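You operate a simulated robot arm through the tools that you are given. There is no shell and no other tool. Be economical: measure what you need, move in short steps, check, and stop when the job is done.

The job below is to be done with a simulated two-armed robot. You get a single attempt, and the scene is never put back.

JOB
Wipe the oil off the grey plate with a handle and lay it on the ledge.
Fine: steady it with one hand while the other wipes; use the green pad and put it back; shut the purple knob before you leave the bench; lever and brass knob stay. What is to be rubbed or washed off counts as gone when no trace of it is left.
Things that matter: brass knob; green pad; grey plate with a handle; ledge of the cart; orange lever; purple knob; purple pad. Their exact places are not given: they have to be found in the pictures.

Only the result counts: the job must be done as asked and must still hold three seconds after the hand-in. Knocking over, shifting, dropping, spilling or breaking anything else fails it.

ROBOT AND FRAMES
Two 7-joint arms with fingered hands on one trunk, on a base that drives. Base frame: it is fixed to the floor where the robot stands at the start and does not move with it; the origin is under the middle of the robot, x ahead of it, y to its left, z up. Units: mm, degrees, N and s.
The left shoulder is at the start at [26, 214, 1193], the right one opposite. With the tool pointing down near the work surface each hand reaches from about 120 to 620 mm from the robot's upright axis, wherever it stands, measured 20 degrees to its own side. Places, roughly: brass knob [800, 900, 900]; green pad, purple pad [750, 2250, 750]; grey plate with a handle [500, 2000, 750]; ledge of the cart [-1200, -200, 1000]; orange lever [700, 1300, 900]; purple knob [800, 1700, 1000]. Payload 3.3 kg a hand.
The tool frame of a hand sits at the grasp point between the pads (the TCP): z along the fingers, y along the line on which they close. The tips reach 26 mm beyond it. Largest opening 132 mm; the body of the gripper starts 73 mm behind the TCP. The gripper is a hand of 2 fingers: y runs from the thumb to the fingers, the wrist lies at [0, 0, -224] in the tool frame, and closing takes about 1.5 s.
Orientation is that of the tool frame in the base frame, as a unit quaternion [x, y, z, w]. With the fingers straight down and closing along the base's y, the tool's x points along the base's -x, its y along +y and its z along -z.

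CONTROLS
- The arms move only by the tool play_rows. It takes "left_deltas", "right_deltas" or both (then of equal length, played together; a hand with none holds still); each is a list of rows, each a list of 7 numbers: the finger opening in m, from 0 to 0.132, then the shift along the base's x, y, z in m, then the turn, a rotation vector about the base's x, y, z in degrees. In form: [[fingers, dx, dy, dz, wx, wy, wz], ...]. A call has 1 to 20 rows; each row shifts and turns the commanded pose from where the row before left it. Rows are played at 5 a second. More than 50 mm and 8.6 degrees between two rows, or a gripper value outside its range, and nothing of the call is played. Where a pose cannot be reached the arm comes as near as it can. A force on the tool above 40 N (or 10 N above the force at the start of the call, whichever is more), or a blocked arm, ends the call early, and 0.2 s more pass. Each finger travels about 153 mm/s and halts on what it meets, pressing with about 30 N; the grip force reading is that of the motor and also rises with nothing between the fingers. The clock runs only during rows and for 0.2 s after the last one: add rows that do not move to give the fingers time. It gives the time, the measured TCP pose, the force on the tool (base axes), the opening and the grip force at its end, in the units of the frame above (readings bear some noise), with the torque about the TCP (base axes, N m) and any sound that the robot's microphone picked up.
- Cameras (640 x 400 px; columns grow to the right, rows downward): "scene" is now at [104.4, -1.6, 1361.7]; the picture's right is [-0.03, -1.00, 0.00], its down [-0.62, 0.02, -0.78] and it looks along [0.78, -0.02, -0.62] (base axes); focal length 285 px, centre (320, 200). "left" rides on the left gripper at [-66, -3, -99] in its tool frame; the picture's right is [0.04, -1.00, 0.00], its down [0.83, 0.03, -0.55] and it looks along [0.55, 0.02, 0.83] (tool axes); focal length 261 px, centre (320, 200). "right" rides on the right gripper at [65, -2, -99] in its tool frame; the picture's right is [0.04, 1.00, 0.00], its down [-0.83, 0.03, -0.55] and it looks along [-0.55, 0.02, 0.83] (tool axes); focal length 261 px, centre (320, 200).
- get_image(camera): a new picture of that camera. It takes no simulated time.
- lift_body(by): slides the trunk up (or, below 0, down) by that many mm; the arms and the scene camera ride with it, the base frame stays. It gives what a move gives, with no picture.
- base_move(legs): drives the robot by 1 to 6 legs, each [ahead, left, turn to the left] in mm, mm and degrees, along the robot's own axes; the way and the turn of a leg run together, so that a leg with both is an arc; at most 1500 mm and 180 degrees a leg. The arms and the cameras ride along, it lands a little off, and it stops where it bumps. It gives what a move gives.
- grasp_type(shape, hand): the hand has 2 fingers and takes this shape, open, in about a second: jaw (thumb against the fingers, like two jaws); tri (thumb and two fingers); tip (a fingertip pinch); poke (one finger out to press); point (the index stretched); flat (the hand flat); cup (the hand cupped); fist (a fist). The gripper value then closes the fingers along that shape, each until it touches; the sizes above hold for jaw. It gives what a move gives, with no picture.
- pan_tilt(pan, tilt): turns the head with the scene camera to pan (to the left, within 86 degrees either way) and tilt (down, from -29 to 69), counted from straight ahead of the robot. It gives what a move gives.
- locate(camera, pixels): for up to 12 pixels [column, row] of the newest picture of that camera ("zoom" is the newest enlarged one), the place [x, y, z] in the base frame of the surface seen there, good to about 2 mm. It takes no simulated time.
- zoom(camera, box): a new picture of the part [left, top, right, bottom] of that camera's present view, enlarged. It takes no simulated time.
- hand_in(): hands the job in; it is judged then, once.

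Work in short steps. Measure before you move; look again where a grasp or a placing could have gone wrong, and mend it. You have 90 turns and 84 pictures in all, those below and enlarged ones among them. Open the grippers and draw the arms clear of the work before you hand the job in, unless the task says otherwise; then end with one line.

The tools are called after ">>>" by a JSON object that holds its "api" and its "payload". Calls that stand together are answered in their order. play_rows: Moves the arms, as the interface text tells. Its arguments: {"type":"object","properties":{"left_deltas":{"type":"array"},"right_deltas":{"type":"array"}},"required":[]} The other tools are called the same way: lift_body (by) slides the trunk up or down; grasp_type (shape, hand) gives the hand a shape; base_move (legs) drives the base; pan_tilt (pan, tilt) turns the head that bears the scene camera; get_image (camera) takes a picture; locate (camera, pixels) gives the place of the surface under pixels of a picture; zoom (camera, box) takes an enlarged picture of a part of a camera's view; hand_in () hands the job in.

At the start:

```text
time_s: 0.0
left_position: [428.1, 147.0, 1141.1]
left_tool_rot: [-0.001, 1.0, 0.0, 0.0]
left_ft_force: [0.2, 0.3, -0.1]
left_ft_torque: [-0.03, 0.03, 0.01]
left_opening: 132.2
left_grip_force: 0.1
left_shape: jaw
right_position: [375.5, -160.9, 1079.2]
right_tool_rot: [-0.001, 1.0, 0.0, 0.0]
right_ft_force: [-0.1, 0.4, 0.1]
right_ft_torque: [0.04, -0.04, 0.0]
right_opening: 132.0
right_grip_force: 0.1
right_shape: jaw
trunk travel left (down, up): [-475.0, 286.0]
robot x, y, heading: [2.2, -0.9, -0.2]
head pan, tilt: [-1.5, 38.4]
```

scene: 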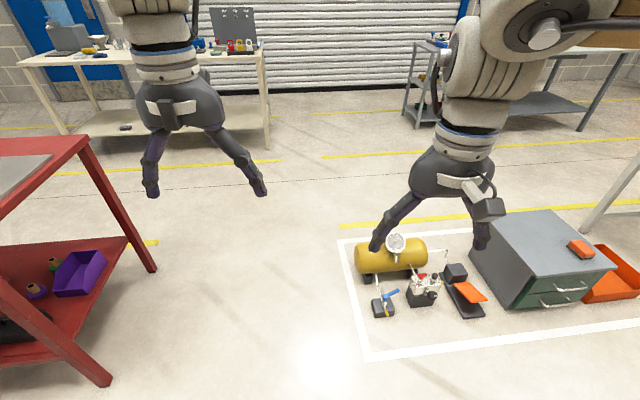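
right: 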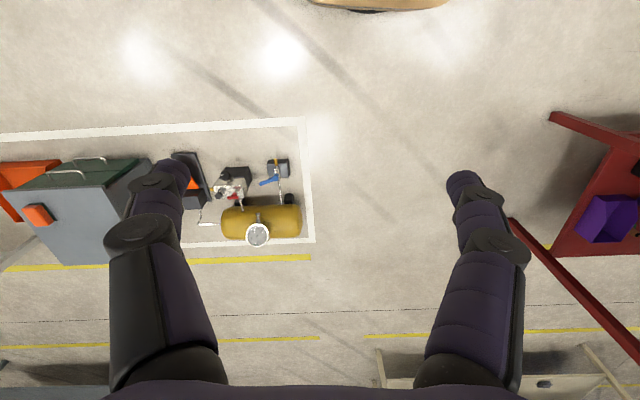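
left: 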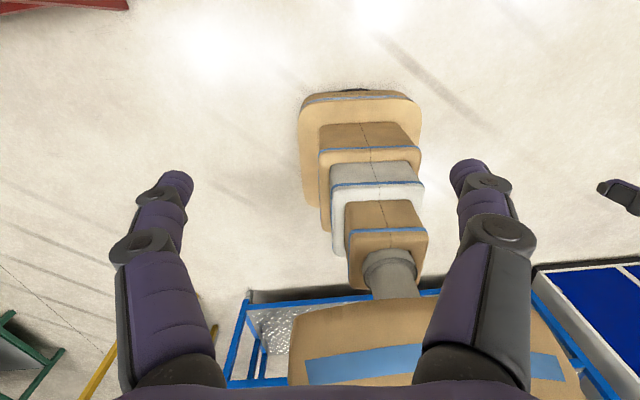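

The red bench lies on the left. I turn the head left to see the work area.

>>> {"api": "pan_tilt", "payload": {"pan": 60, "tilt": 20}}

>>> {"api": "get_image", "payload": {"camera": "scene"}}

```text
time_s: 1.3
left_position: [427.6, 146.9, 1140.9]
left_tool_rot: [0.0, 1.0, 0.0, 0.001]
left_ft_force: [-0.2, -0.3, -0.1]
left_ft_torque: [0.0, -0.02, 0.02]
left_opening: 132.1
left_grip_force: 0.0
left_shape: jaw
right_position: [376.0, -159.8, 1079.1]
right_tool_rot: [0.0, 1.0, 0.0, 0.001]
right_ft_force: [-0.2, -0.9, 0.0]
right_ft_torque: [-0.02, -0.03, 0.0]
right_opening: 132.0
right_grip_force: 0.1
right_shape: jaw
trunk travel left (down, up): [-475.0, 286.0]
robot x, y, heading: [-0.5, 1.8, -0.1]
head pan, tilt: [60.0, 20.0]
```

```text
80 pictures are left
```

scene: 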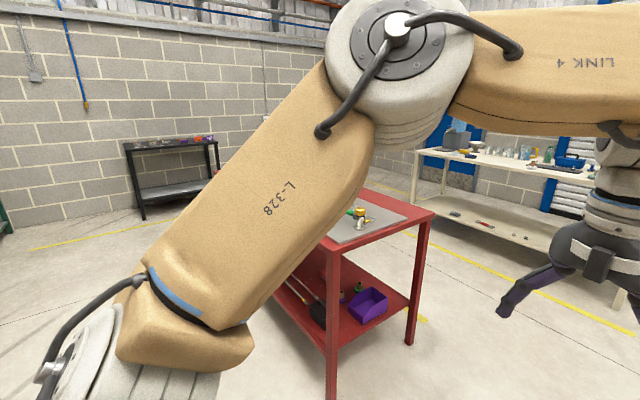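

The arm hides most of the red bench; I measure its visible corner and edge.

>>> {"api": "locate", "payload": {"camera": "scene", "pixels": [[434, 213], [332, 243], [362, 215], [375, 190], [330, 390], [412, 340]]}}

```text
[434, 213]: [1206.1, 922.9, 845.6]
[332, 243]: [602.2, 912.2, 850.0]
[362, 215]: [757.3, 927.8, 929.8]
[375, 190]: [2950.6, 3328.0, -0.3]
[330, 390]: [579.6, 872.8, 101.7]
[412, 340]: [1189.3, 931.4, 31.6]
```

I back up slightly and drive left, then look at the bench.

>>> {"api": "base_move", "payload": {"legs": [[-150, 0, 0], [0, 700, 0]]}}

>>> {"api": "pan_tilt", "payload": {"pan": 20, "tilt": 35}}

>>> {"api": "get_image", "payload": {"camera": "scene"}}

>>> {"api": "get_image", "payload": {"camera": "left"}}

```text
time_s: 6.2
left_position: [289.6, 867.3, 1139.7]
left_tool_rot: [0.005, 1.0, 0.0, 0.0]
left_ft_force: [0.1, 0.5, -1.1]
left_ft_torque: [0.0, 0.03, -0.03]
left_opening: 132.0
left_grip_force: 0.1
left_shape: jaw
right_position: [233.2, 559.2, 1080.0]
right_tool_rot: [0.006, 1.0, -0.002, 0.0]
right_ft_force: [-0.2, 0.4, 0.2]
right_ft_torque: [0.01, 0.0, 0.01]
right_opening: 131.9
right_grip_force: 0.1
right_shape: jaw
trunk travel left (down, up): [-475.0, 286.0]
robot x, y, heading: [-140.5, 722.9, -0.7]
head pan, tilt: [60.0, 20.0]
```

```text
time_s: 7.3
left_position: [289.7, 866.2, 1141.5]
left_tool_rot: [0.006, 1.0, 0.0, 0.0]
left_ft_force: [0.1, 0.1, 0.4]
left_ft_torque: [0.0, 0.0, 0.03]
left_opening: 132.0
left_grip_force: 0.0
left_shape: jaw
right_position: [233.8, 559.4, 1078.9]
right_tool_rot: [0.006, 1.0, 0.0, 0.0]
right_ft_force: [-0.1, -0.6, 0.4]
right_ft_torque: [-0.01, -0.01, 0.01]
right_opening: 131.9
right_grip_force: 0.1
right_shape: jaw
trunk travel left (down, up): [-475.0, 286.0]
robot x, y, heading: [-141.5, 729.9, -1.0]
head pan, tilt: [20.0, 35.0]
```

```text
79 pictures are left
```

scene: 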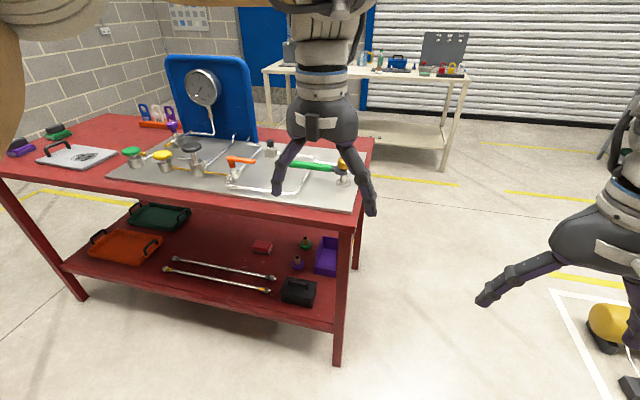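

```text
78 pictures are left
```

left: 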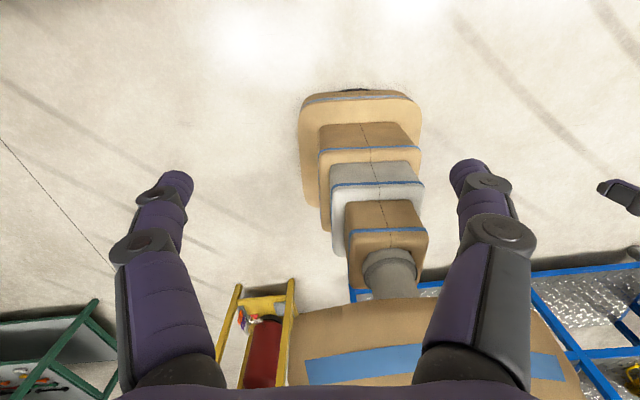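

The bench is well seen; I enlarge the middle part and the left end.

>>> {"api": "zoom", "payload": {"camera": "scene", "box": [0, 90, 200, 215]}}

>>> {"api": "locate", "payload": {"camera": "zoom", "pixels": [[150, 180], [150, 230], [230, 235], [370, 185], [300, 240], [250, 195], [180, 140], [65, 175], [420, 190], [525, 210], [40, 260], [390, 90]]}}

>>> {"api": "zoom", "payload": {"camera": "scene", "box": [100, 50, 380, 225]}}

>>> {"api": "locate", "payload": {"camera": "zoom", "pixels": [[172, 178], [320, 255], [70, 230], [145, 240], [210, 235], [235, 80], [470, 265], [555, 265], [390, 225], [300, 285], [590, 360], [30, 285]]}}

```text
3.20 times, centred on (100, 152) of scene
```

zoom: 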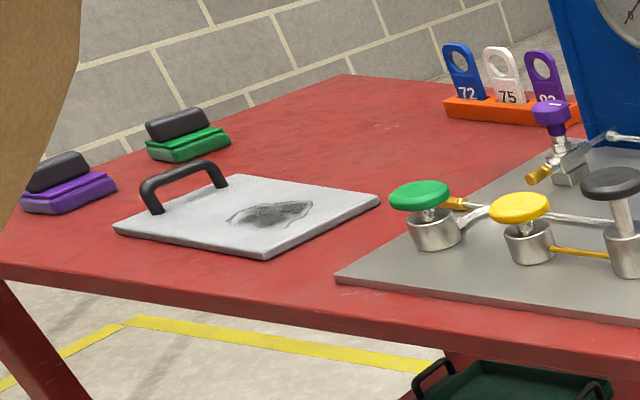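

```text
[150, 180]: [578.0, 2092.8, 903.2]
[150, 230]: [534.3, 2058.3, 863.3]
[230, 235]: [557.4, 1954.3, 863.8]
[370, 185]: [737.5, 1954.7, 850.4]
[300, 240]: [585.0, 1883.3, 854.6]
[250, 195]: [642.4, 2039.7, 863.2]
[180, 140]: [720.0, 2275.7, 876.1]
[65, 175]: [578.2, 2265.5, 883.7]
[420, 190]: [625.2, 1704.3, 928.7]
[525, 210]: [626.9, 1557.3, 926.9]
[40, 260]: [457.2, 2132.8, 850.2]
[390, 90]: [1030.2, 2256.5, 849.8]
```

```text
2.29 times, centred on (240, 138) of scene
```

zoom: 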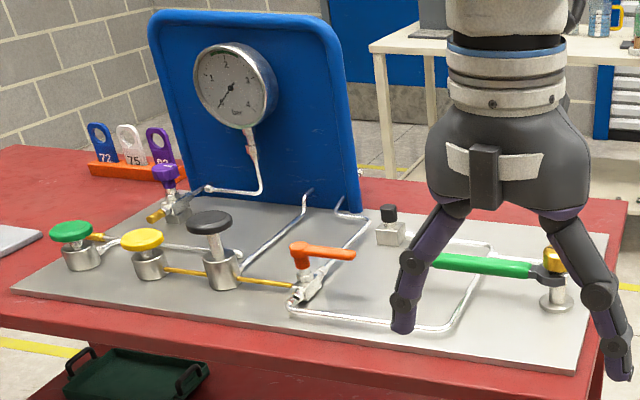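

```text
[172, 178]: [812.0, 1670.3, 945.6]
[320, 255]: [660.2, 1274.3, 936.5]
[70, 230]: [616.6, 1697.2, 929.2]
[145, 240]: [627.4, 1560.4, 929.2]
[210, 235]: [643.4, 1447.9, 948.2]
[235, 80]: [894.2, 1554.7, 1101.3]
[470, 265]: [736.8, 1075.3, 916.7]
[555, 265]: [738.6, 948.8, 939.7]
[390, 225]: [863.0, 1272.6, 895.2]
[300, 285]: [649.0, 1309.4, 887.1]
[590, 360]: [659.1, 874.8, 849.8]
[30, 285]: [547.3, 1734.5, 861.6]
```

Plate, pads, and purple valve (812,1670,946) located. Before driving further left I check the path.

>>> {"api": "pan_tilt", "payload": {"pan": 86, "tilt": 45}}

>>> {"api": "get_image", "payload": {"camera": "scene"}}

```text
time_s: 8.7
left_position: [289.0, 866.2, 1141.4]
left_tool_rot: [0.006, 1.0, -0.001, 0.0]
left_ft_force: [-0.9, 1.0, -0.1]
left_ft_torque: [-0.01, -0.01, 0.02]
left_opening: 131.9
left_grip_force: 0.1
left_shape: jaw
right_position: [234.3, 559.3, 1080.2]
right_tool_rot: [0.006, 1.0, 0.0, 0.0]
right_ft_force: [0.4, -0.3, -0.3]
right_ft_torque: [0.06, 0.01, -0.03]
right_opening: 131.8
right_grip_force: 0.0
right_shape: jaw
trunk travel left (down, up): [-475.0, 286.0]
robot x, y, heading: [-140.9, 725.5, -0.8]
head pan, tilt: [85.9, 45.0]
```

```text
75 pictures are left
```

scene: 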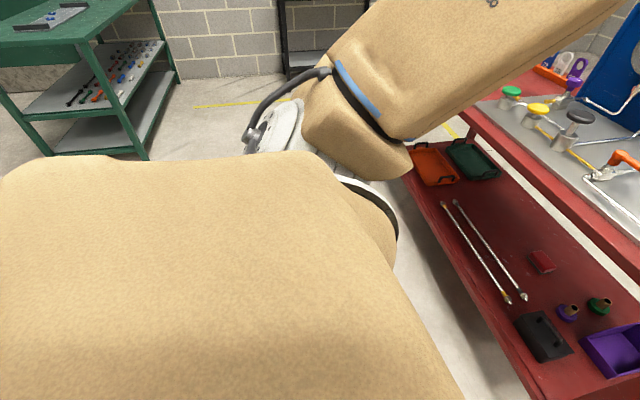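

The lane to the left is clear. I drive along the bench and turn to face it squarely.

>>> {"api": "base_move", "payload": {"legs": [[0, 1250, 0], [0, 0, 7]]}}

>>> {"api": "pan_tilt", "payload": {"pan": 0, "tilt": 40}}

>>> {"api": "get_image", "payload": {"camera": "scene"}}

>>> {"api": "get_image", "payload": {"camera": "right"}}

```text
time_s: 15.5
left_position: [301.0, 2154.4, 1140.7]
left_tool_rot: [-0.044, 0.999, 0.0, 0.0]
left_ft_force: [0.9, 0.6, -0.9]
left_ft_torque: [-0.05, 0.01, 0.0]
left_opening: 131.8
left_grip_force: 0.0
left_shape: jaw
right_position: [274.8, 1843.7, 1077.7]
right_tool_rot: [-0.042, 0.999, 0.0, -0.001]
right_ft_force: [-0.1, 0.4, 0.2]
right_ft_torque: [-0.01, -0.01, 0.0]
right_opening: 131.9
right_grip_force: 0.0
right_shape: jaw
trunk travel left (down, up): [-475.0, 286.0]
robot x, y, heading: [-112.4, 1966.7, 4.8]
head pan, tilt: [85.9, 45.0]
```

```text
time_s: 17.1
left_position: [299.6, 2153.0, 1141.8]
left_tool_rot: [-0.044, 0.999, 0.0, 0.0]
left_ft_force: [-0.4, 0.6, -0.6]
left_ft_torque: [0.03, 0.02, -0.02]
left_opening: 132.1
left_grip_force: 0.1
left_shape: jaw
right_position: [275.5, 1842.8, 1078.2]
right_tool_rot: [-0.043, 0.999, 0.0, 0.0]
right_ft_force: [-0.1, -0.1, 1.6]
right_ft_torque: [-0.02, 0.01, -0.02]
right_opening: 131.9
right_grip_force: 0.1
right_shape: jaw
trunk travel left (down, up): [-475.0, 286.0]
robot x, y, heading: [-113.0, 1969.2, 4.9]
head pan, tilt: [0.0, 40.0]
```

```text
74 pictures are left
```

scene: 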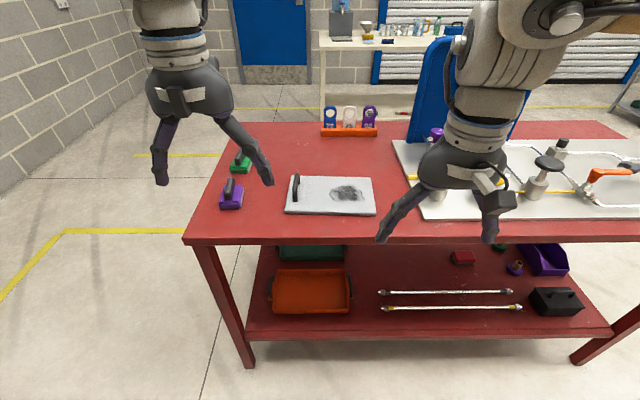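

```text
73 pictures are left
```

right: 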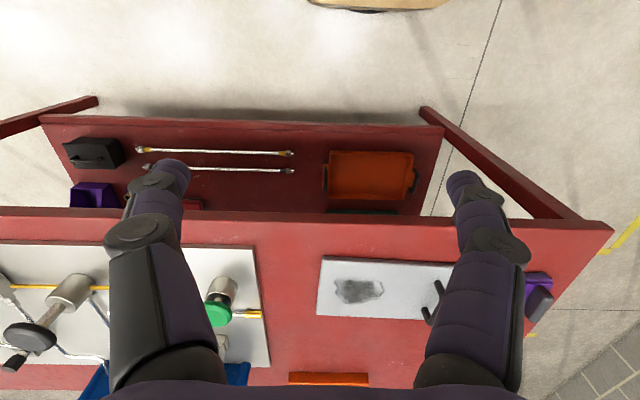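

Clear view. I enlarge the plate/pads region and measure.

>>> {"api": "zoom", "payload": {"camera": "scene", "box": [190, 120, 430, 250]}}

>>> {"api": "locate", "payload": {"camera": "scene", "pixels": [[240, 237], [450, 234], [287, 211], [375, 213], [375, 178], [304, 176], [296, 177], [295, 200], [348, 192], [240, 159], [243, 169], [231, 183]]}}

```text
2.67 times, centred on (310, 185) of scene
```

zoom: 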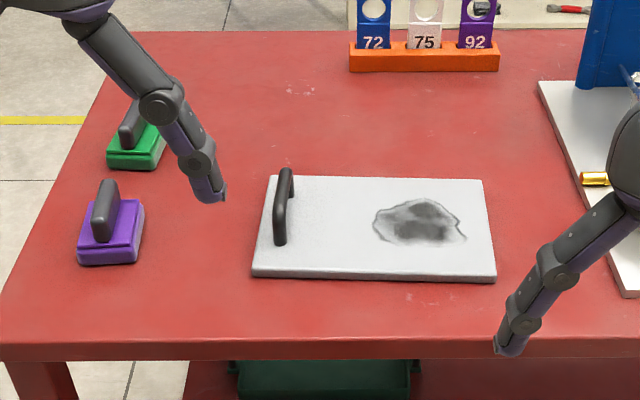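

```text
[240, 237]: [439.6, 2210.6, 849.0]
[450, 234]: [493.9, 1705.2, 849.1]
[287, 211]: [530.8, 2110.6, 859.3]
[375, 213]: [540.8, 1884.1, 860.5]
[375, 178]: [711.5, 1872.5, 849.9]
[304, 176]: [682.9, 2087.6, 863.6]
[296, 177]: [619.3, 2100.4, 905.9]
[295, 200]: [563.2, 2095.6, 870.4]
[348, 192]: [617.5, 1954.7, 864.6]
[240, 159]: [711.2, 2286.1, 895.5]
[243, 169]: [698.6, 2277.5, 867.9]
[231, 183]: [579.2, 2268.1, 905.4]
```

Plate, handle bar (y≈2098, x 563–650, z 906) and pads measured. I drive ahead 200 mm and look down to see the clearance to the bench edge.

>>> {"api": "base_move", "payload": {"legs": [[200, 0, 1]]}}

>>> {"api": "pan_tilt", "payload": {"pan": 0, "tilt": 69}}

>>> {"api": "get_image", "payload": {"camera": "scene"}}

```text
time_s: 18.7
left_position: [497.1, 2180.0, 1140.2]
left_tool_rot: [-0.053, 0.999, 0.0, -0.001]
left_ft_force: [-0.1, 0.2, 0.1]
left_ft_torque: [0.05, 0.02, 0.0]
left_opening: 131.8
left_grip_force: 0.0
left_shape: jaw
right_position: [477.2, 1870.8, 1079.0]
right_tool_rot: [-0.052, 0.999, 0.0, -0.001]
right_ft_force: [0.6, -0.8, -0.6]
right_ft_torque: [0.0, 0.03, 0.04]
right_opening: 131.9
right_grip_force: 0.1
right_shape: jaw
trunk travel left (down, up): [-475.0, 286.0]
robot x, y, heading: [86.9, 1990.2, 6.2]
head pan, tilt: [0.0, 40.0]
```

```text
time_s: 19.6
left_position: [496.2, 2180.4, 1140.5]
left_tool_rot: [-0.053, 0.999, 0.0, 0.0]
left_ft_force: [0.2, 1.4, -0.6]
left_ft_torque: [0.03, -0.01, 0.01]
left_opening: 131.7
left_grip_force: 0.1
left_shape: jaw
right_position: [477.3, 1869.8, 1079.9]
right_tool_rot: [-0.053, 0.999, 0.0, 0.0]
right_ft_force: [-0.8, 0.5, 0.2]
right_ft_torque: [0.04, -0.01, -0.01]
right_opening: 132.0
right_grip_force: 0.0
right_shape: jaw
trunk travel left (down, up): [-475.0, 286.0]
robot x, y, heading: [84.5, 1992.5, 6.2]
head pan, tilt: [0.0, 68.8]
```

```text
71 pictures are left
```

scene: 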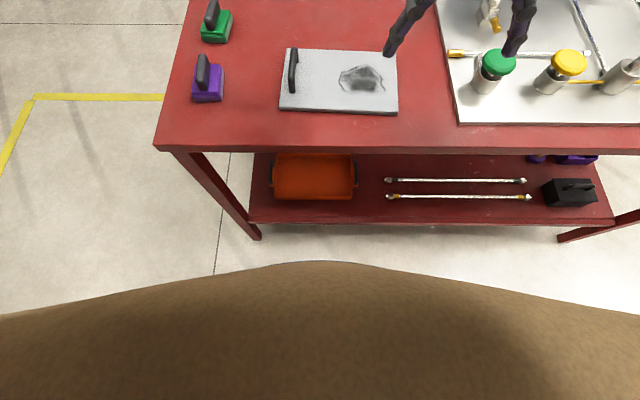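

The robot's own front shows at row ~264; I measure the gap between it, the shelf, and bench edge, and re-measure the pad and plate.

>>> {"api": "locate", "payload": {"camera": "scene", "pixels": [[320, 262], [320, 222], [320, 258], [320, 300], [218, 20], [230, 26], [202, 37], [293, 55], [293, 88], [345, 70], [385, 80], [360, 95]]}}

>>> {"api": "zoom", "payload": {"camera": "scene", "box": [170, 0, 410, 130]}}

```text
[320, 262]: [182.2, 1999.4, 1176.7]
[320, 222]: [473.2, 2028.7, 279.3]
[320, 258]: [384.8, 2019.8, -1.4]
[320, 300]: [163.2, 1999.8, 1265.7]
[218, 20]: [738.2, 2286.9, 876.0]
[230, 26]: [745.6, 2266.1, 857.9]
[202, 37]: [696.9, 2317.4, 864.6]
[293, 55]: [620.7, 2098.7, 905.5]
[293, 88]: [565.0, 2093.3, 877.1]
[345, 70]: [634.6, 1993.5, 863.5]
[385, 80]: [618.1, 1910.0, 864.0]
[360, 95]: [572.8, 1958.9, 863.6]
```

```text
2.67 times, centred on (290, 65) of scene
```

zoom: 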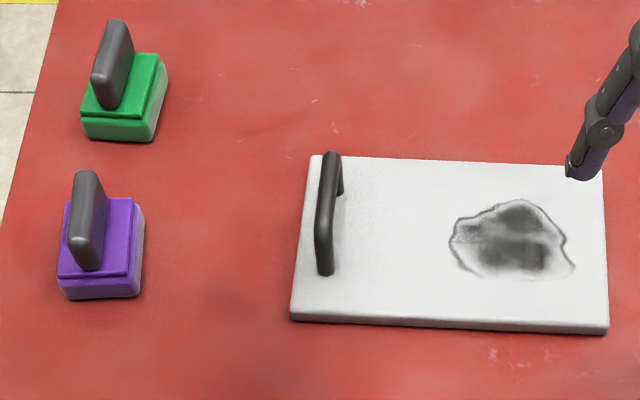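

I use the left camera (looking back at the robot) to find the base's front.

>>> {"api": "get_image", "payload": {"camera": "left"}}

>>> {"api": "locate", "payload": {"camera": "left", "pixels": [[360, 92], [360, 110], [305, 110], [415, 110], [370, 150]]}}

>>> {"api": "locate", "payload": {"camera": "zoom", "pixels": [[95, 78], [110, 100], [120, 30], [125, 125], [160, 65], [90, 125], [325, 160], [318, 265], [292, 318], [605, 330], [601, 172], [312, 158]]}}

```text
69 pictures are left
```

left: 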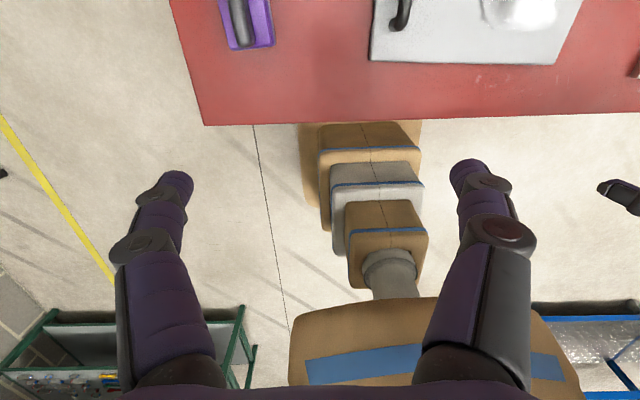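

```text
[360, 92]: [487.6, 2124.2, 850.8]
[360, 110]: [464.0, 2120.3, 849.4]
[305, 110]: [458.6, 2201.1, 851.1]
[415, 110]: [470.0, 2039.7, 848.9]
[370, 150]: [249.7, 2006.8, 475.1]
```

```text
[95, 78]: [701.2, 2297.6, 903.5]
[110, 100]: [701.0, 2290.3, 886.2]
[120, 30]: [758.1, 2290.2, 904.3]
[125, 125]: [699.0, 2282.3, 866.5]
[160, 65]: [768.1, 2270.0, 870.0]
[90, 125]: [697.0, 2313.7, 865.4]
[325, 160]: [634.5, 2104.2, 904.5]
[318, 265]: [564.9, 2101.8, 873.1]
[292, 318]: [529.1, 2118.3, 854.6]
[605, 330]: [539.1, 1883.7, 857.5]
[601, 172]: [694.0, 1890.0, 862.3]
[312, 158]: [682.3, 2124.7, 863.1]
```

Base front is ~220 mm ahead of the axis, so there's ~100 mm left. Green pad: handle from (701,2298) to (758,2290), top z 904. I drive left 350 so the right hand can pick it.

>>> {"api": "base_move", "payload": {"legs": [[0, 350, 0], [85, 0, 0]]}}

>>> {"api": "pan_tilt", "payload": {"pan": 0, "tilt": 52}}

>>> {"api": "get_image", "payload": {"camera": "right"}}

>>> {"api": "get_image", "payload": {"camera": "scene"}}

```text
time_s: 22.6
left_position: [542.9, 2534.0, 1140.2]
left_tool_rot: [-0.056, 0.998, 0.0, -0.001]
left_ft_force: [-0.4, 0.0, -0.8]
left_ft_torque: [-0.03, 0.02, -0.01]
left_opening: 132.1
left_grip_force: 0.1
left_shape: jaw
right_position: [527.4, 2221.7, 1078.6]
right_tool_rot: [-0.055, 0.998, 0.0, -0.001]
right_ft_force: [0.8, -0.1, -0.5]
right_ft_torque: [0.01, 0.0, 0.01]
right_opening: 132.0
right_grip_force: 0.1
right_shape: jaw
trunk travel left (down, up): [-475.0, 286.0]
robot x, y, heading: [130.4, 2336.3, 6.6]
head pan, tilt: [0.0, 68.8]
```

```text
time_s: 23.4
left_position: [541.3, 2534.1, 1141.0]
left_tool_rot: [-0.056, 0.998, 0.0, 0.0]
left_ft_force: [-0.4, 0.4, 0.0]
left_ft_torque: [0.02, -0.02, 0.0]
left_opening: 131.9
left_grip_force: 0.1
left_shape: jaw
right_position: [523.6, 2221.7, 1079.0]
right_tool_rot: [-0.054, 0.999, 0.0, 0.0]
right_ft_force: [0.0, 0.2, 0.0]
right_ft_torque: [0.01, -0.01, 0.03]
right_opening: 131.8
right_grip_force: 0.1
right_shape: jaw
trunk travel left (down, up): [-475.0, 286.0]
robot x, y, heading: [132.7, 2337.8, 6.4]
head pan, tilt: [0.0, 52.0]
```

```text
68 pictures are left
```

right: 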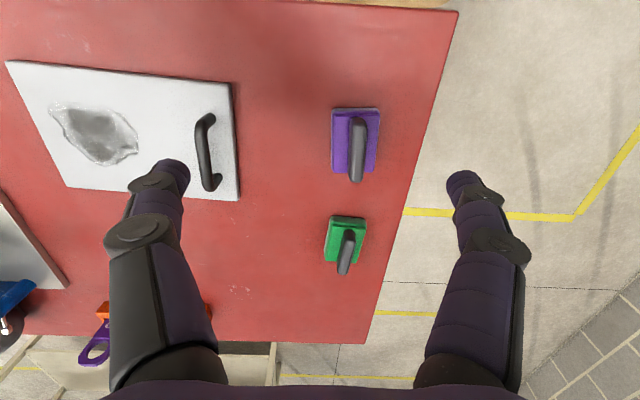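

```text
67 pictures are left
```

scene: 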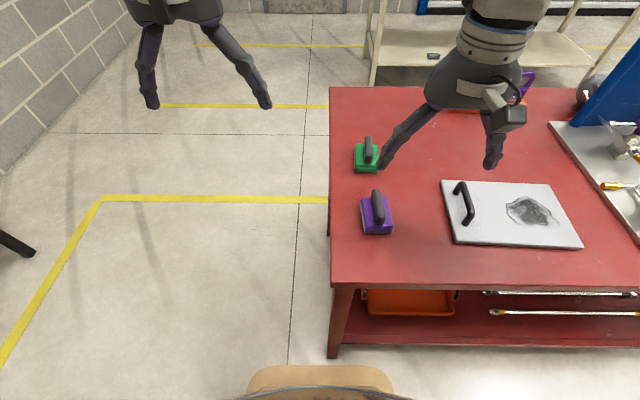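

The right camera sees the green pad at (345,250). I enlarge and measure its handle.

>>> {"api": "zoom", "payload": {"camera": "right", "box": [300, 190, 400, 290]}}

>>> {"api": "locate", "payload": {"camera": "right", "pixels": [[344, 270], [348, 235], [354, 238], [341, 268], [328, 220], [364, 222], [326, 258], [363, 255]]}}

```text
4.00 times, centred on (350, 240) of right
```

zoom: 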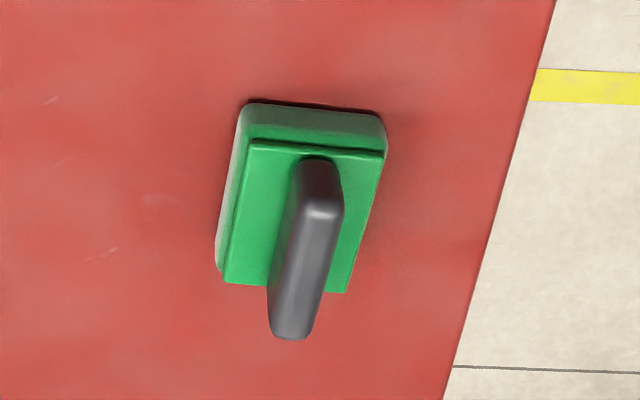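

```text
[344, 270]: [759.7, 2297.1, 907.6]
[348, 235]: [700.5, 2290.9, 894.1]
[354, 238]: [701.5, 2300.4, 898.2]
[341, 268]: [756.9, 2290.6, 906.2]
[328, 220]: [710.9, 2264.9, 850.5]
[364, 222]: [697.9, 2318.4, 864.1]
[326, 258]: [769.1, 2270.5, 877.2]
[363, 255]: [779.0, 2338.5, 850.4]
```

I locate handle edges in the enlarged picture for the axis and width.

>>> {"api": "locate", "payload": {"camera": "zoom", "pixels": [[308, 212], [339, 212], [322, 215], [275, 325], [305, 328], [290, 325], [305, 270], [250, 150], [378, 160], [230, 275], [335, 285]]}}

```text
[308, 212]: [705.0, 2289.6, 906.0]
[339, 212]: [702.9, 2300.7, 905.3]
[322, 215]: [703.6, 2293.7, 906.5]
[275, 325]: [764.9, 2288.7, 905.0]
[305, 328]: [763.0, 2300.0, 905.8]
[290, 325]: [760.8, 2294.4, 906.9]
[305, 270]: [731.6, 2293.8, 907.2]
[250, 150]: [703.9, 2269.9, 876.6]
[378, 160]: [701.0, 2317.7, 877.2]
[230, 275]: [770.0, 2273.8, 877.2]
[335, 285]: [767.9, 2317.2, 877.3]
```

Handle centre (733, 2294.5), top z 907, pad top 877, axis along x. I move the right hand above it, turned −6.2°.

>>> {"api": "play_rows", "payload": {"right_deltas": [[0.132, 0.035, 0.012, 0, 0, 0, -1.0], [0.132, 0.035, 0.012, 0, 0, 0, -1.0], [0.132, 0.035, 0.012, 0, 0, 0, -1.1], [0.132, 0.035, 0.012, 0, 0, 0, -1.1], [0.132, 0.035, 0.012, 0, 0, 0, -1.0], [0.132, 0.0344, 0.0128, 0, 0, 0, -1.0], [0.08, 0, 0, -0.035, 0, 0, 0], [0.08, 0, 0, -0.035, 0, 0, 0], [0.08, 0, 0, -0.035, 0, 0, 0], [0.08, 0, 0, 0, 0, 0, 0], [0.08, 0, 0, 0, 0, 0, 0]]}}

>>> {"api": "get_image", "payload": {"camera": "right"}}

```text
time_s: 25.8
left_position: [542.7, 2534.1, 1141.4]
left_tool_rot: [-0.056, 0.998, 0.0, 0.0]
left_ft_force: [1.1, 0.7, 0.5]
left_ft_torque: [0.01, 0.0, -0.02]
left_opening: 131.8
left_grip_force: 0.1
left_shape: jaw
right_position: [639.1, 2271.6, 969.5]
right_tool_rot: [-0.001, 1.0, 0.0, -0.001]
right_ft_force: [-0.4, -0.7, 0.0]
right_ft_torque: [0.0, 0.01, -0.03]
right_opening: 80.5
right_grip_force: 0.0
right_shape: jaw
right hand out of reach, approached as far as the arm can: row 4, 5, 6
trunk travel left (down, up): [-475.0, 286.0]
robot x, y, heading: [132.8, 2338.6, 6.7]
head pan, tilt: [0.0, 52.0]
```

```text
65 pictures are left
```

right: 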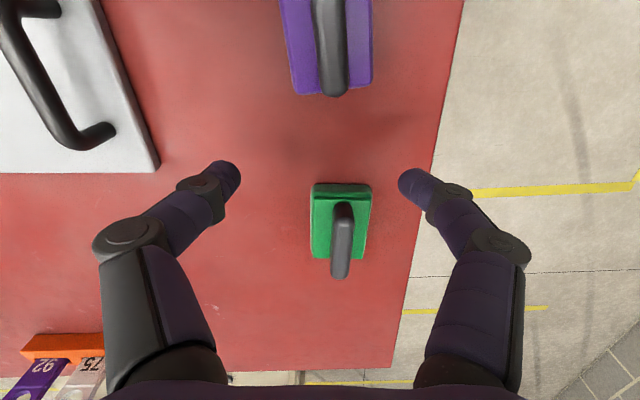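

The arm clipped at (639,2272). Lower down the reach should be longer; I retry the remaining shift here at z 970.

>>> {"api": "play_rows", "payload": {"right_deltas": [[0.08, 0.032, 0.008, -0.005, 0, 0, 0], [0.08, 0.032, 0.008, -0.005, 0, 0, 0], [0.08, 0.03, 0.007, -0.005, 0, 0, 0], [0.08, 0, 0, 0, 0, 0, 0], [0.08, 0, 0, 0, 0, 0, 0]]}}

```text
time_s: 26.9
left_position: [541.3, 2534.7, 1140.8]
left_tool_rot: [-0.056, 0.998, 0.0, 0.0]
left_ft_force: [0.1, 0.0, -1.1]
left_ft_torque: [-0.02, -0.01, -0.02]
left_opening: 131.9
left_grip_force: 0.0
left_shape: jaw
right_position: [663.1, 2280.7, 965.9]
right_tool_rot: [-0.001, 1.0, 0.0, 0.001]
right_ft_force: [-0.4, 0.6, 0.2]
right_ft_torque: [-0.02, -0.03, -0.01]
right_opening: 80.4
right_grip_force: 0.0
right_shape: jaw
right hand out of reach, approached as far as the arm can: row 1, 2, 3
trunk travel left (down, up): [-475.0, 286.0]
robot x, y, heading: [134.3, 2338.1, 6.5]
head pan, tilt: [0.0, 52.0]
```

Reach falls short. I check the base's front edge in the last scene picture to see how much closer I can go.

>>> {"api": "locate", "payload": {"camera": "scene", "pixels": [[320, 368], [320, 380], [250, 385], [385, 372], [340, 350], [345, 280], [333, 284]]}}

```text
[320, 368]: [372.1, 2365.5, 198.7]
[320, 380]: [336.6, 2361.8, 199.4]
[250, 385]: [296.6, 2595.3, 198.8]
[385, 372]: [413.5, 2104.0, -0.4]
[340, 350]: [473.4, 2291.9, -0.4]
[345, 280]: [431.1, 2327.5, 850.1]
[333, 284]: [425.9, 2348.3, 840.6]
```

Base front is ~250 mm ahead of the axis; 45 mm remains to the leg. I lift the trunk and move left 90, ahead 20 so that the pad is straight ahead of the right shoulder.

>>> {"api": "lift_body", "payload": {"by": 120}}

>>> {"api": "base_move", "payload": {"legs": [[20, 90, 0]]}}

```text
time_s: 28.4
left_position: [542.4, 2533.7, 1260.9]
left_tool_rot: [-0.056, 0.998, 0.0, 0.0]
left_ft_force: [-0.8, -0.3, 0.1]
left_ft_torque: [0.02, -0.03, 0.02]
left_opening: 131.7
left_grip_force: 0.0
left_shape: jaw
right_position: [662.0, 2281.9, 1093.1]
right_tool_rot: [-0.001, 1.0, 0.002, 0.006]
right_ft_force: [-0.3, -0.1, -0.6]
right_ft_torque: [-0.01, 0.01, -0.01]
right_opening: 79.9
right_grip_force: 0.2
right_shape: jaw
trunk travel left (down, up): [-595.0, 166.0]
robot x, y, heading: [134.2, 2344.0, 6.4]
head pan, tilt: [0.0, 52.0]
```

```text
time_s: 29.6
left_position: [552.1, 2630.0, 1259.6]
left_tool_rot: [-0.057, 0.998, 0.0, -0.001]
left_ft_force: [-0.2, 0.3, 0.7]
left_ft_torque: [-0.04, -0.01, -0.02]
left_opening: 131.8
left_grip_force: 0.0
left_shape: jaw
right_position: [671.8, 2377.1, 1091.8]
right_tool_rot: [-0.001, 1.0, 0.002, 0.007]
right_ft_force: [0.9, 0.2, -0.3]
right_ft_torque: [-0.03, -0.01, -0.03]
right_opening: 80.1
right_grip_force: 0.0
right_shape: jaw
trunk travel left (down, up): [-595.0, 166.0]
robot x, y, heading: [146.0, 2434.5, 6.1]
head pan, tilt: [0.0, 52.0]
```

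Now the pad is at the right shoulder's front. I move down to z≈975 and across to (733, 2294.5).

>>> {"api": "play_rows", "payload": {"right_deltas": [[0.08, 0, -0.02, -0.03, 0, 0, 0], [0.08, 0, -0.02, -0.03, 0, 0, 0], [0.08, 0.015, -0.02, -0.03, 0, 0, 0], [0.08, 0.023, -0.0226, -0.026, 0, 0, 0], [0.08, 0.023, 0, 0, 0, 0, 0], [0.08, 0, 0, 0, 0, 0, 0], [0.08, 0, 0, 0, 0, 0, 0]]}}

>>> {"api": "get_image", "payload": {"camera": "right"}}

```text
time_s: 31.2
left_position: [550.8, 2628.0, 1261.5]
left_tool_rot: [-0.056, 0.998, 0.0, 0.0]
left_ft_force: [0.4, -0.8, 0.3]
left_ft_torque: [0.01, 0.01, 0.01]
left_opening: 131.7
left_grip_force: 0.1
left_shape: jaw
right_position: [699.3, 2297.9, 984.5]
right_tool_rot: [-0.001, 1.0, 0.003, 0.007]
right_ft_force: [1.6, -0.6, -0.9]
right_ft_torque: [0.01, -0.04, -0.02]
right_opening: 80.4
right_grip_force: 0.2
right_shape: jaw
right hand out of reach, approached as far as the arm can: row 4, 5
trunk travel left (down, up): [-595.0, 166.0]
robot x, y, heading: [143.1, 2432.3, 6.5]
head pan, tilt: [0.0, 52.0]
```

```text
64 pictures are left
```

right: 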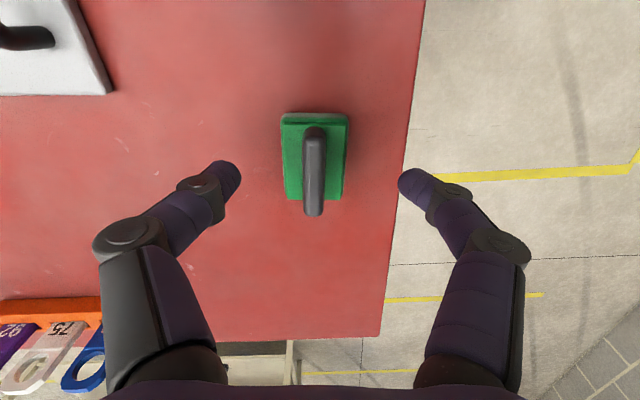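

Shortfall 34 mm in x. I go lower and then push forward again.

>>> {"api": "play_rows", "payload": {"right_deltas": [[0.08, 0, 0, -0.025, 0, 0, 0], [0.08, 0, -0.003, -0.02, 0, 0, 0], [0.08, 0.017, 0, 0, 0, 0, 0], [0.08, 0.017, 0, 0, 0, 0, 0], [0.08, 0, 0, 0, 0, 0, 0]]}}

```text
time_s: 32.4
left_position: [552.1, 2628.6, 1261.7]
left_tool_rot: [-0.056, 0.998, 0.0, -0.001]
left_ft_force: [0.0, -0.4, 0.2]
left_ft_torque: [-0.04, 0.0, 0.0]
left_opening: 131.9
left_grip_force: 0.1
left_shape: jaw
right_position: [694.9, 2295.6, 954.0]
right_tool_rot: [0.0, 1.0, 0.001, 0.006]
right_ft_force: [-0.7, -0.6, 0.1]
right_ft_torque: [0.02, -0.01, 0.0]
right_opening: 80.1
right_grip_force: 0.0
right_shape: jaw
right hand out of reach, approached as far as the arm can: row 1, 3, 4
trunk travel left (down, up): [-595.0, 166.0]
robot x, y, heading: [142.1, 2432.1, 6.4]
head pan, tilt: [0.0, 52.0]
```

Raising the trunk doesn't help; the specified 620 mm reach is at the starting trunk height. I raise the hand, lower the trunk by 120, and move 18 mm ahead.

>>> {"api": "play_rows", "payload": {"right_deltas": [[0.08, -0.01, 0, 0.04, 0, 0, 0], [0.08, -0.01, 0, 0.045, 0, 0, 0], [0.08, -0.01, 0, 0.045, 0, 0, 0], [0.08, 0, 0, 0, 0, 0, 0]]}}

>>> {"api": "lift_body", "payload": {"by": -120}}

>>> {"api": "base_move", "payload": {"legs": [[18, 0, 0]]}}

>>> {"api": "get_image", "payload": {"camera": "right"}}

```text
time_s: 33.4
left_position: [553.6, 2627.2, 1260.8]
left_tool_rot: [-0.056, 0.998, 0.0, 0.0]
left_ft_force: [0.3, 0.2, 0.3]
left_ft_torque: [-0.02, 0.05, 0.04]
left_opening: 132.1
left_grip_force: 0.0
left_shape: jaw
right_position: [664.9, 2297.3, 1087.8]
right_tool_rot: [-0.001, 1.0, 0.002, 0.005]
right_ft_force: [0.1, 0.5, 0.6]
right_ft_torque: [-0.02, 0.02, 0.0]
right_opening: 80.2
right_grip_force: 0.0
right_shape: jaw
trunk travel left (down, up): [-595.0, 166.0]
robot x, y, heading: [145.3, 2435.0, 6.6]
head pan, tilt: [0.0, 52.0]
```

```text
time_s: 34.9
left_position: [551.5, 2628.2, 1141.1]
left_tool_rot: [-0.056, 0.998, 0.0, 0.0]
left_ft_force: [0.6, 0.1, -0.5]
left_ft_torque: [-0.01, -0.01, 0.01]
left_opening: 132.1
left_grip_force: 0.0
left_shape: jaw
right_position: [665.5, 2296.1, 962.9]
right_tool_rot: [-0.001, 1.0, 0.003, 0.007]
right_ft_force: [0.3, -1.2, -0.8]
right_ft_torque: [0.02, -0.02, 0.02]
right_opening: 80.4
right_grip_force: 0.0
right_shape: jaw
trunk travel left (down, up): [-475.0, 286.0]
robot x, y, heading: [144.4, 2434.4, 6.6]
head pan, tilt: [0.0, 52.0]
```

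```text
time_s: 35.6
left_position: [571.7, 2629.8, 1139.9]
left_tool_rot: [-0.055, 0.998, 0.001, -0.001]
left_ft_force: [-0.2, -0.4, 0.0]
left_ft_torque: [0.0, 0.04, 0.0]
left_opening: 131.8
left_grip_force: 0.2
left_shape: jaw
right_position: [685.2, 2296.4, 962.4]
right_tool_rot: [0.0, 1.0, 0.002, 0.006]
right_ft_force: [0.3, -0.2, 0.0]
right_ft_torque: [-0.01, 0.06, -0.01]
right_opening: 80.3
right_grip_force: 0.0
right_shape: jaw
trunk travel left (down, up): [-475.0, 286.0]
robot x, y, heading: [160.5, 2438.5, 6.5]
head pan, tilt: [0.0, 52.0]
```

```text
63 pictures are left
```

right: 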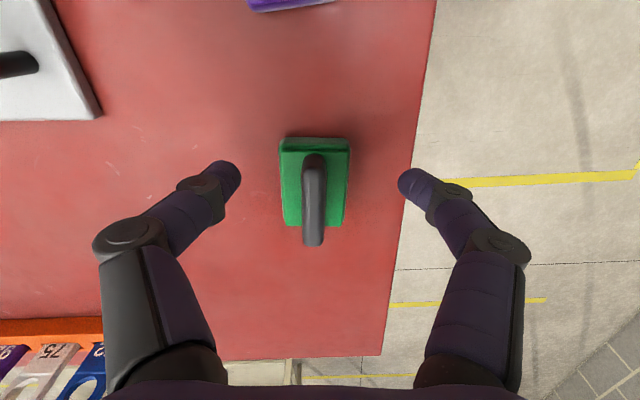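

I push forward 48 mm in x from (685, 2296, 962).

>>> {"api": "play_rows", "payload": {"right_deltas": [[0.08, 0.016, 0, -0.005, 0, 0, 0], [0.08, 0.016, -0.001, -0.005, 0, 0, 0], [0.08, 0.016, -0.001, -0.005, 0, 0, 0], [0.08, 0, 0, 0, 0, 0, 0], [0.08, 0, 0, 0, 0, 0, 0]]}}

```text
time_s: 36.9
left_position: [570.1, 2629.2, 1140.5]
left_tool_rot: [-0.055, 0.998, 0.0, 0.0]
left_ft_force: [0.0, -0.3, 0.1]
left_ft_torque: [0.02, -0.01, 0.01]
left_opening: 131.9
left_grip_force: 0.1
left_shape: jaw
right_position: [723.1, 2296.3, 949.9]
right_tool_rot: [-0.001, 1.0, 0.003, 0.007]
right_ft_force: [-0.4, -0.5, 0.2]
right_ft_torque: [-0.01, 0.01, 0.02]
right_opening: 80.1
right_grip_force: 0.1
right_shape: jaw
right hand out of reach, approached as far as the arm can: row 3
trunk travel left (down, up): [-475.0, 286.0]
robot x, y, heading: [159.8, 2433.6, 6.2]
head pan, tilt: [0.0, 52.0]
```

(723, 2296) lies well on the handle (703–765). I descend to z 906.

>>> {"api": "play_rows", "payload": {"right_deltas": [[0.08, 0.002, -0.0005, -0.015, 0, 0, 0], [0.08, 0.002, -0.0005, -0.015, 0, 0, 0], [0.08, 0.002, -0.0005, -0.014, 0, 0, 0], [0.08, 0, 0, 0, 0, 0, 0], [0.08, 0, 0, 0, 0, 0, 0]]}}

>>> {"api": "get_image", "payload": {"camera": "right"}}

```text
time_s: 38.0
left_position: [571.0, 2630.1, 1140.0]
left_tool_rot: [-0.055, 0.998, 0.0, 0.0]
left_ft_force: [1.2, -0.5, -0.7]
left_ft_torque: [0.01, 0.01, 0.0]
left_opening: 132.0
left_grip_force: 0.0
left_shape: jaw
right_position: [724.6, 2297.6, 903.9]
right_tool_rot: [0.0, 1.0, 0.002, 0.007]
right_ft_force: [0.2, 0.5, 0.0]
right_ft_torque: [0.01, -0.02, 0.03]
right_opening: 80.4
right_grip_force: 0.0
right_shape: jaw
right hand out of reach, approached as far as the arm can: row 3
trunk travel left (down, up): [-475.0, 286.0]
robot x, y, heading: [160.9, 2433.6, 6.4]
head pan, tilt: [0.0, 52.0]
```

```text
62 pictures are left
```

right: 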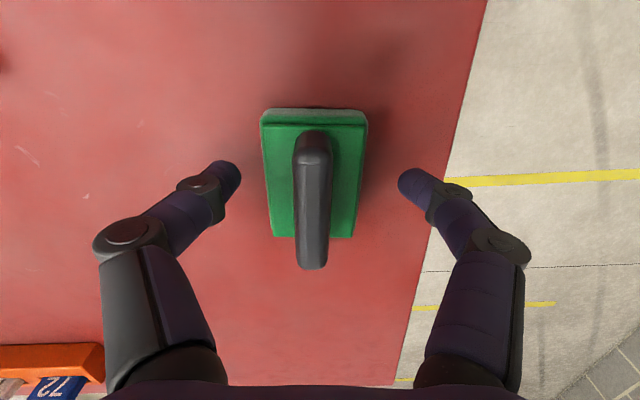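

Handle sits between the fingers, well centred. I close the fingers.

>>> {"api": "play_rows", "payload": {"right_deltas": [[0.06, 0, -0.002, 0, 0, 0, 0], [0.03, 0, 0, 0, 0, 0, 0], [0.0, 0, 0, 0, 0, 0, 0], [0.0, 0, 0, 0, 0, 0, 0], [0.0, 0, 0, 0, 0, 0, 0], [0.0, 0, 0, 0, 0, 0, 0], [0.0, 0, 0, 0, 0, 0, 0]]}}

>>> {"api": "get_image", "payload": {"camera": "right"}}

```text
time_s: 39.6
left_position: [569.3, 2629.4, 1142.2]
left_tool_rot: [-0.055, 0.998, 0.0, 0.0]
left_ft_force: [-0.1, -0.6, 0.0]
left_ft_torque: [0.0, 0.01, 0.0]
left_opening: 132.0
left_grip_force: 0.1
left_shape: jaw
right_position: [725.2, 2296.0, 905.8]
right_tool_rot: [-0.001, 1.0, 0.001, 0.007]
right_ft_force: [-0.4, 0.7, -1.4]
right_ft_torque: [-0.02, 0.0, 0.02]
right_opening: 12.3
right_grip_force: 30.5
right_shape: jaw
trunk travel left (down, up): [-475.0, 286.0]
robot x, y, heading: [159.9, 2437.5, 6.5]
head pan, tilt: [0.0, 52.0]
```

```text
61 pictures are left
```

right: 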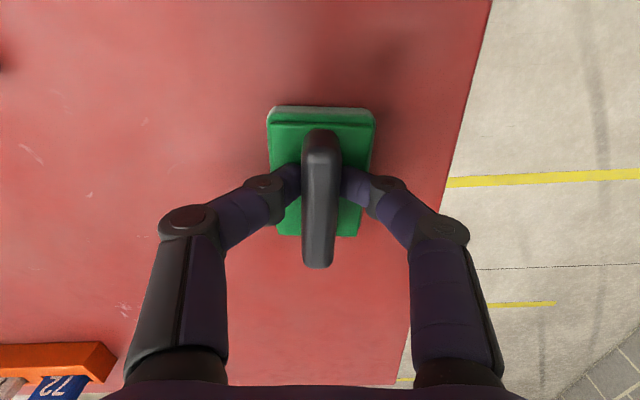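

Gripped (12.3 mm, 30 N). I lift to z≈1045 and pull back toward the robot.

>>> {"api": "play_rows", "payload": {"right_deltas": [[0.0, 0, 0, 0.02, 0, 0, 0], [0.0, 0, 0, 0.03, 0, 0, 0], [0.0, -0.005, 0, 0.03, 0, 0, 0], [0.0, -0.02, 0, 0.03, 0, 0, 0], [0.0, -0.02, 0, 0.03, 0, 0, 0], [0.0, -0.03, 0, 0, 0, 0, 0], [0.0, -0.03, 0, 0, 0, 0, 0], [0.0, -0.03, 0, 0, 0, 0, 0], [0.0, -0.03, 0, 0, 0, 0, 0], [0.0, 0, 0, 0, 0, 0, 0]]}}

>>> {"api": "get_image", "payload": {"camera": "right"}}

```text
time_s: 41.9
left_position: [570.6, 2630.2, 1140.1]
left_tool_rot: [-0.056, 0.998, 0.0, -0.001]
left_ft_force: [-0.3, -0.2, 0.4]
left_ft_torque: [0.02, -0.03, -0.01]
left_opening: 131.9
left_grip_force: 0.0
left_shape: jaw
right_position: [559.9, 2292.4, 1048.9]
right_tool_rot: [-0.001, 1.0, 0.001, 0.007]
right_ft_force: [1.3, -0.1, -1.3]
right_ft_torque: [0.01, 0.01, -0.03]
right_opening: 12.5
right_grip_force: 30.3
right_shape: jaw
trunk travel left (down, up): [-475.0, 286.0]
robot x, y, heading: [161.5, 2433.8, 6.4]
head pan, tilt: [0.0, 52.0]
```

```text
60 pictures are left
```

right: 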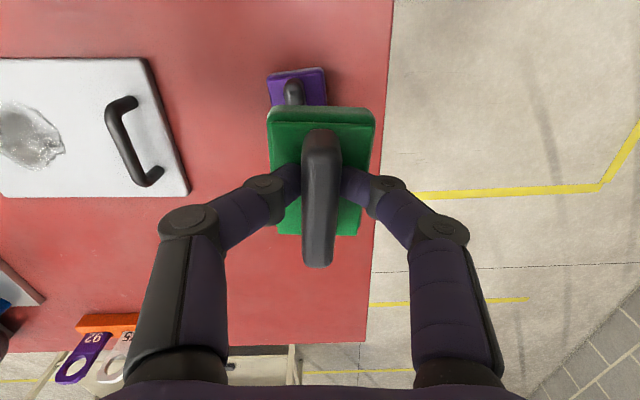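

Pad is firmly held, bottom near z 993. I back off a bit and drive right 425 mm so that the left hand faces the plate's handle and the right hand the oil.

>>> {"api": "base_move", "payload": {"legs": [[-15, 0, 0], [0, -425, 0]]}}

>>> {"api": "get_image", "payload": {"camera": "right"}}

>>> {"api": "get_image", "payload": {"camera": "scene"}}

```text
time_s: 44.8
left_position: [601.3, 2204.9, 1141.2]
left_tool_rot: [-0.051, 0.999, 0.001, 0.0]
left_ft_force: [0.1, 0.1, 0.4]
left_ft_torque: [0.0, 0.04, 0.01]
left_opening: 131.6
left_grip_force: 0.1
left_shape: jaw
right_position: [588.3, 1868.7, 1048.4]
right_tool_rot: [0.005, 1.0, 0.003, 0.008]
right_ft_force: [0.9, -0.3, 0.0]
right_ft_torque: [0.0, -0.01, 0.0]
right_opening: 12.5
right_grip_force: 30.0
right_shape: jaw
trunk travel left (down, up): [-475.0, 286.0]
robot x, y, heading: [189.5, 2012.4, 5.6]
head pan, tilt: [0.0, 52.0]
```

```text
59 pictures are left
```

right: 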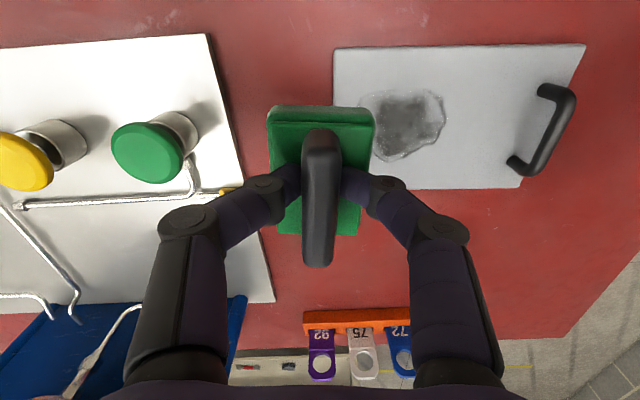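

```text
58 pictures are left
```

scene: 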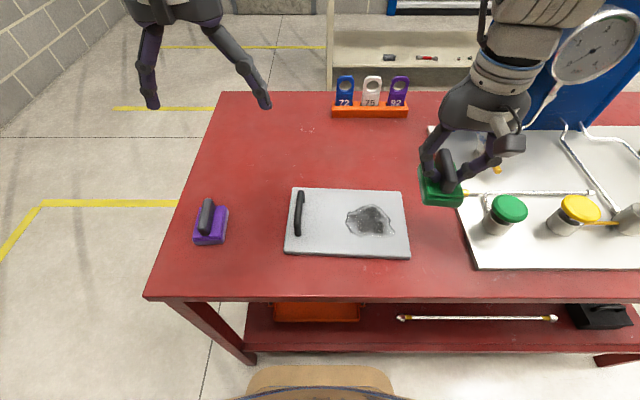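

I enlarge the plate in the scene view and measure oil bounds, handle bar and plate corners.

>>> {"api": "zoom", "payload": {"camera": "scene", "box": [270, 175, 430, 275]}}

>>> {"api": "locate", "payload": {"camera": "zoom", "pixels": [[306, 182], [508, 182], [410, 120], [430, 242], [125, 75], [113, 160], [118, 235], [65, 310], [552, 315], [535, 85], [85, 60], [112, 75]]}}

```text
4.00 times, centred on (350, 225) of scene
```

zoom: 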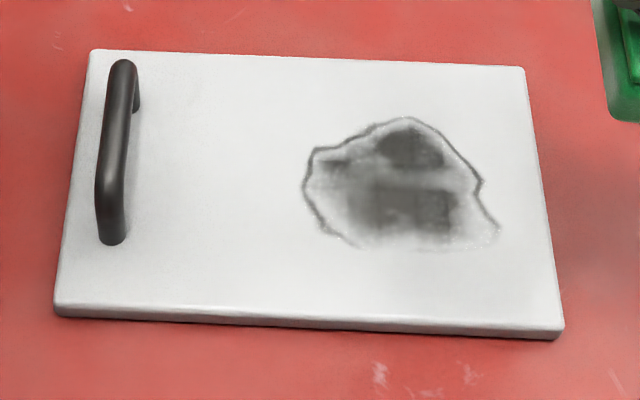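

```text
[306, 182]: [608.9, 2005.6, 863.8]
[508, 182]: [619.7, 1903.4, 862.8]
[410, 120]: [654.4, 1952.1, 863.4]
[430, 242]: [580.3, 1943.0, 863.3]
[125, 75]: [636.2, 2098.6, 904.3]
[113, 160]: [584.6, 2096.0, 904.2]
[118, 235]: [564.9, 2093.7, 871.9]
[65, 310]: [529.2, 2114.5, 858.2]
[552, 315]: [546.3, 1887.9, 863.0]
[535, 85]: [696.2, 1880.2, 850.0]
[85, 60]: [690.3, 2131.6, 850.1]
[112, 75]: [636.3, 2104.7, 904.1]
```

Oil spans x 575–660, y 1903–2008; plate top 863.5; handle bar at y≈2098, z 893–905. I bring the left hand above the handle tilted 15° outward (room for the wiping hand), and yaw the right hand +85° with the pad.

>>> {"api": "play_rows", "payload": {"left_deltas": [[0.132, 0, -0.012, -0.014, -2, 0, 0], [0.132, 0, -0.012, -0.014, -2, 0, 0], [0.12, 0, -0.012, -0.014, -2, 0, 0], [0.1, 0, -0.012, -0.014, -2, 0, 0], [0.08, 0.002, -0.012, -0.014, -2, 0, -0.5], [0.06, 0.002, -0.012, -0.014, -2, 0, -0.5], [0.05, 0.002, -0.012, -0.014, -2, 0, -0.5], [0.05, 0.001, -0.012, -0.014, -1, 0, 0], [0.05, 0, -0.01, -0.014, 0, 0, 0], [0.05, 0, 0, -0.014, 0, 0, 0]], "right_deltas": [[0, 0, 0, 0, 0, 0, 8.5], [0, 0, 0, 0, 0, 0, 8.5], [0, 0, 0, 0, 0, 0, 8.5], [0, 0, 0, 0, 0, 0, 8.5], [0, 0, 0, 0, 0, 0, 8.5], [0, 0, 0, 0, 0, 0, 8.5], [0, 0, 0, 0, 0, 0, 8.5], [0, 0, 0, 0, 0, 0, 8.5], [0, 0, 0, 0, 0, 0, 8.5], [0, 0, 0, 0, 0, 0, 8.5]]}}

>>> {"api": "get_image", "payload": {"camera": "scene"}}

>>> {"api": "get_image", "payload": {"camera": "left"}}

```text
time_s: 47.0
left_position: [609.1, 2102.1, 1002.4]
left_tool_rot: [-0.037, 0.991, -0.13, -0.008]
left_ft_force: [0.3, 0.4, 0.0]
left_ft_torque: [0.0, -0.04, 0.03]
left_opening: 50.4
left_grip_force: 0.2
left_shape: jaw
right_position: [587.3, 1868.9, 1049.4]
right_tool_rot: [-0.674, 0.739, 0.006, 0.003]
right_ft_force: [-0.5, 0.6, -0.2]
right_ft_torque: [-0.04, -0.02, -0.01]
right_opening: 12.3
right_grip_force: 30.0
right_shape: jaw
trunk travel left (down, up): [-475.0, 286.0]
robot x, y, heading: [190.6, 2018.2, 5.5]
head pan, tilt: [0.0, 52.0]
```

```text
56 pictures are left
```

scene: 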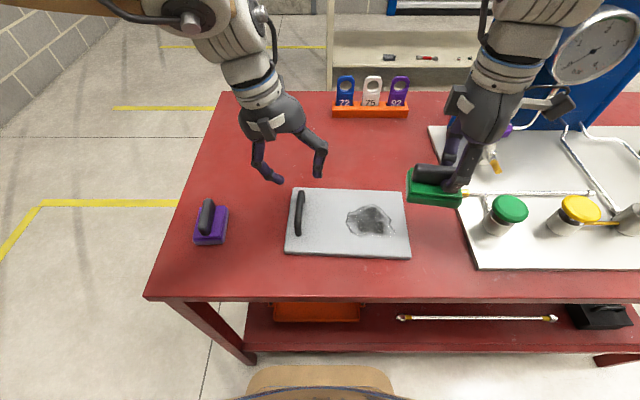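

```text
55 pictures are left
```

left: 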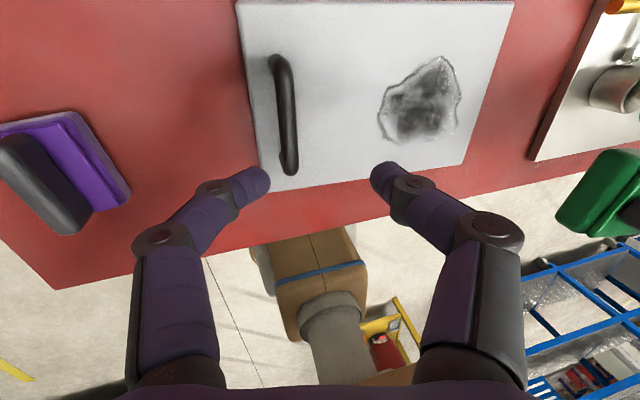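

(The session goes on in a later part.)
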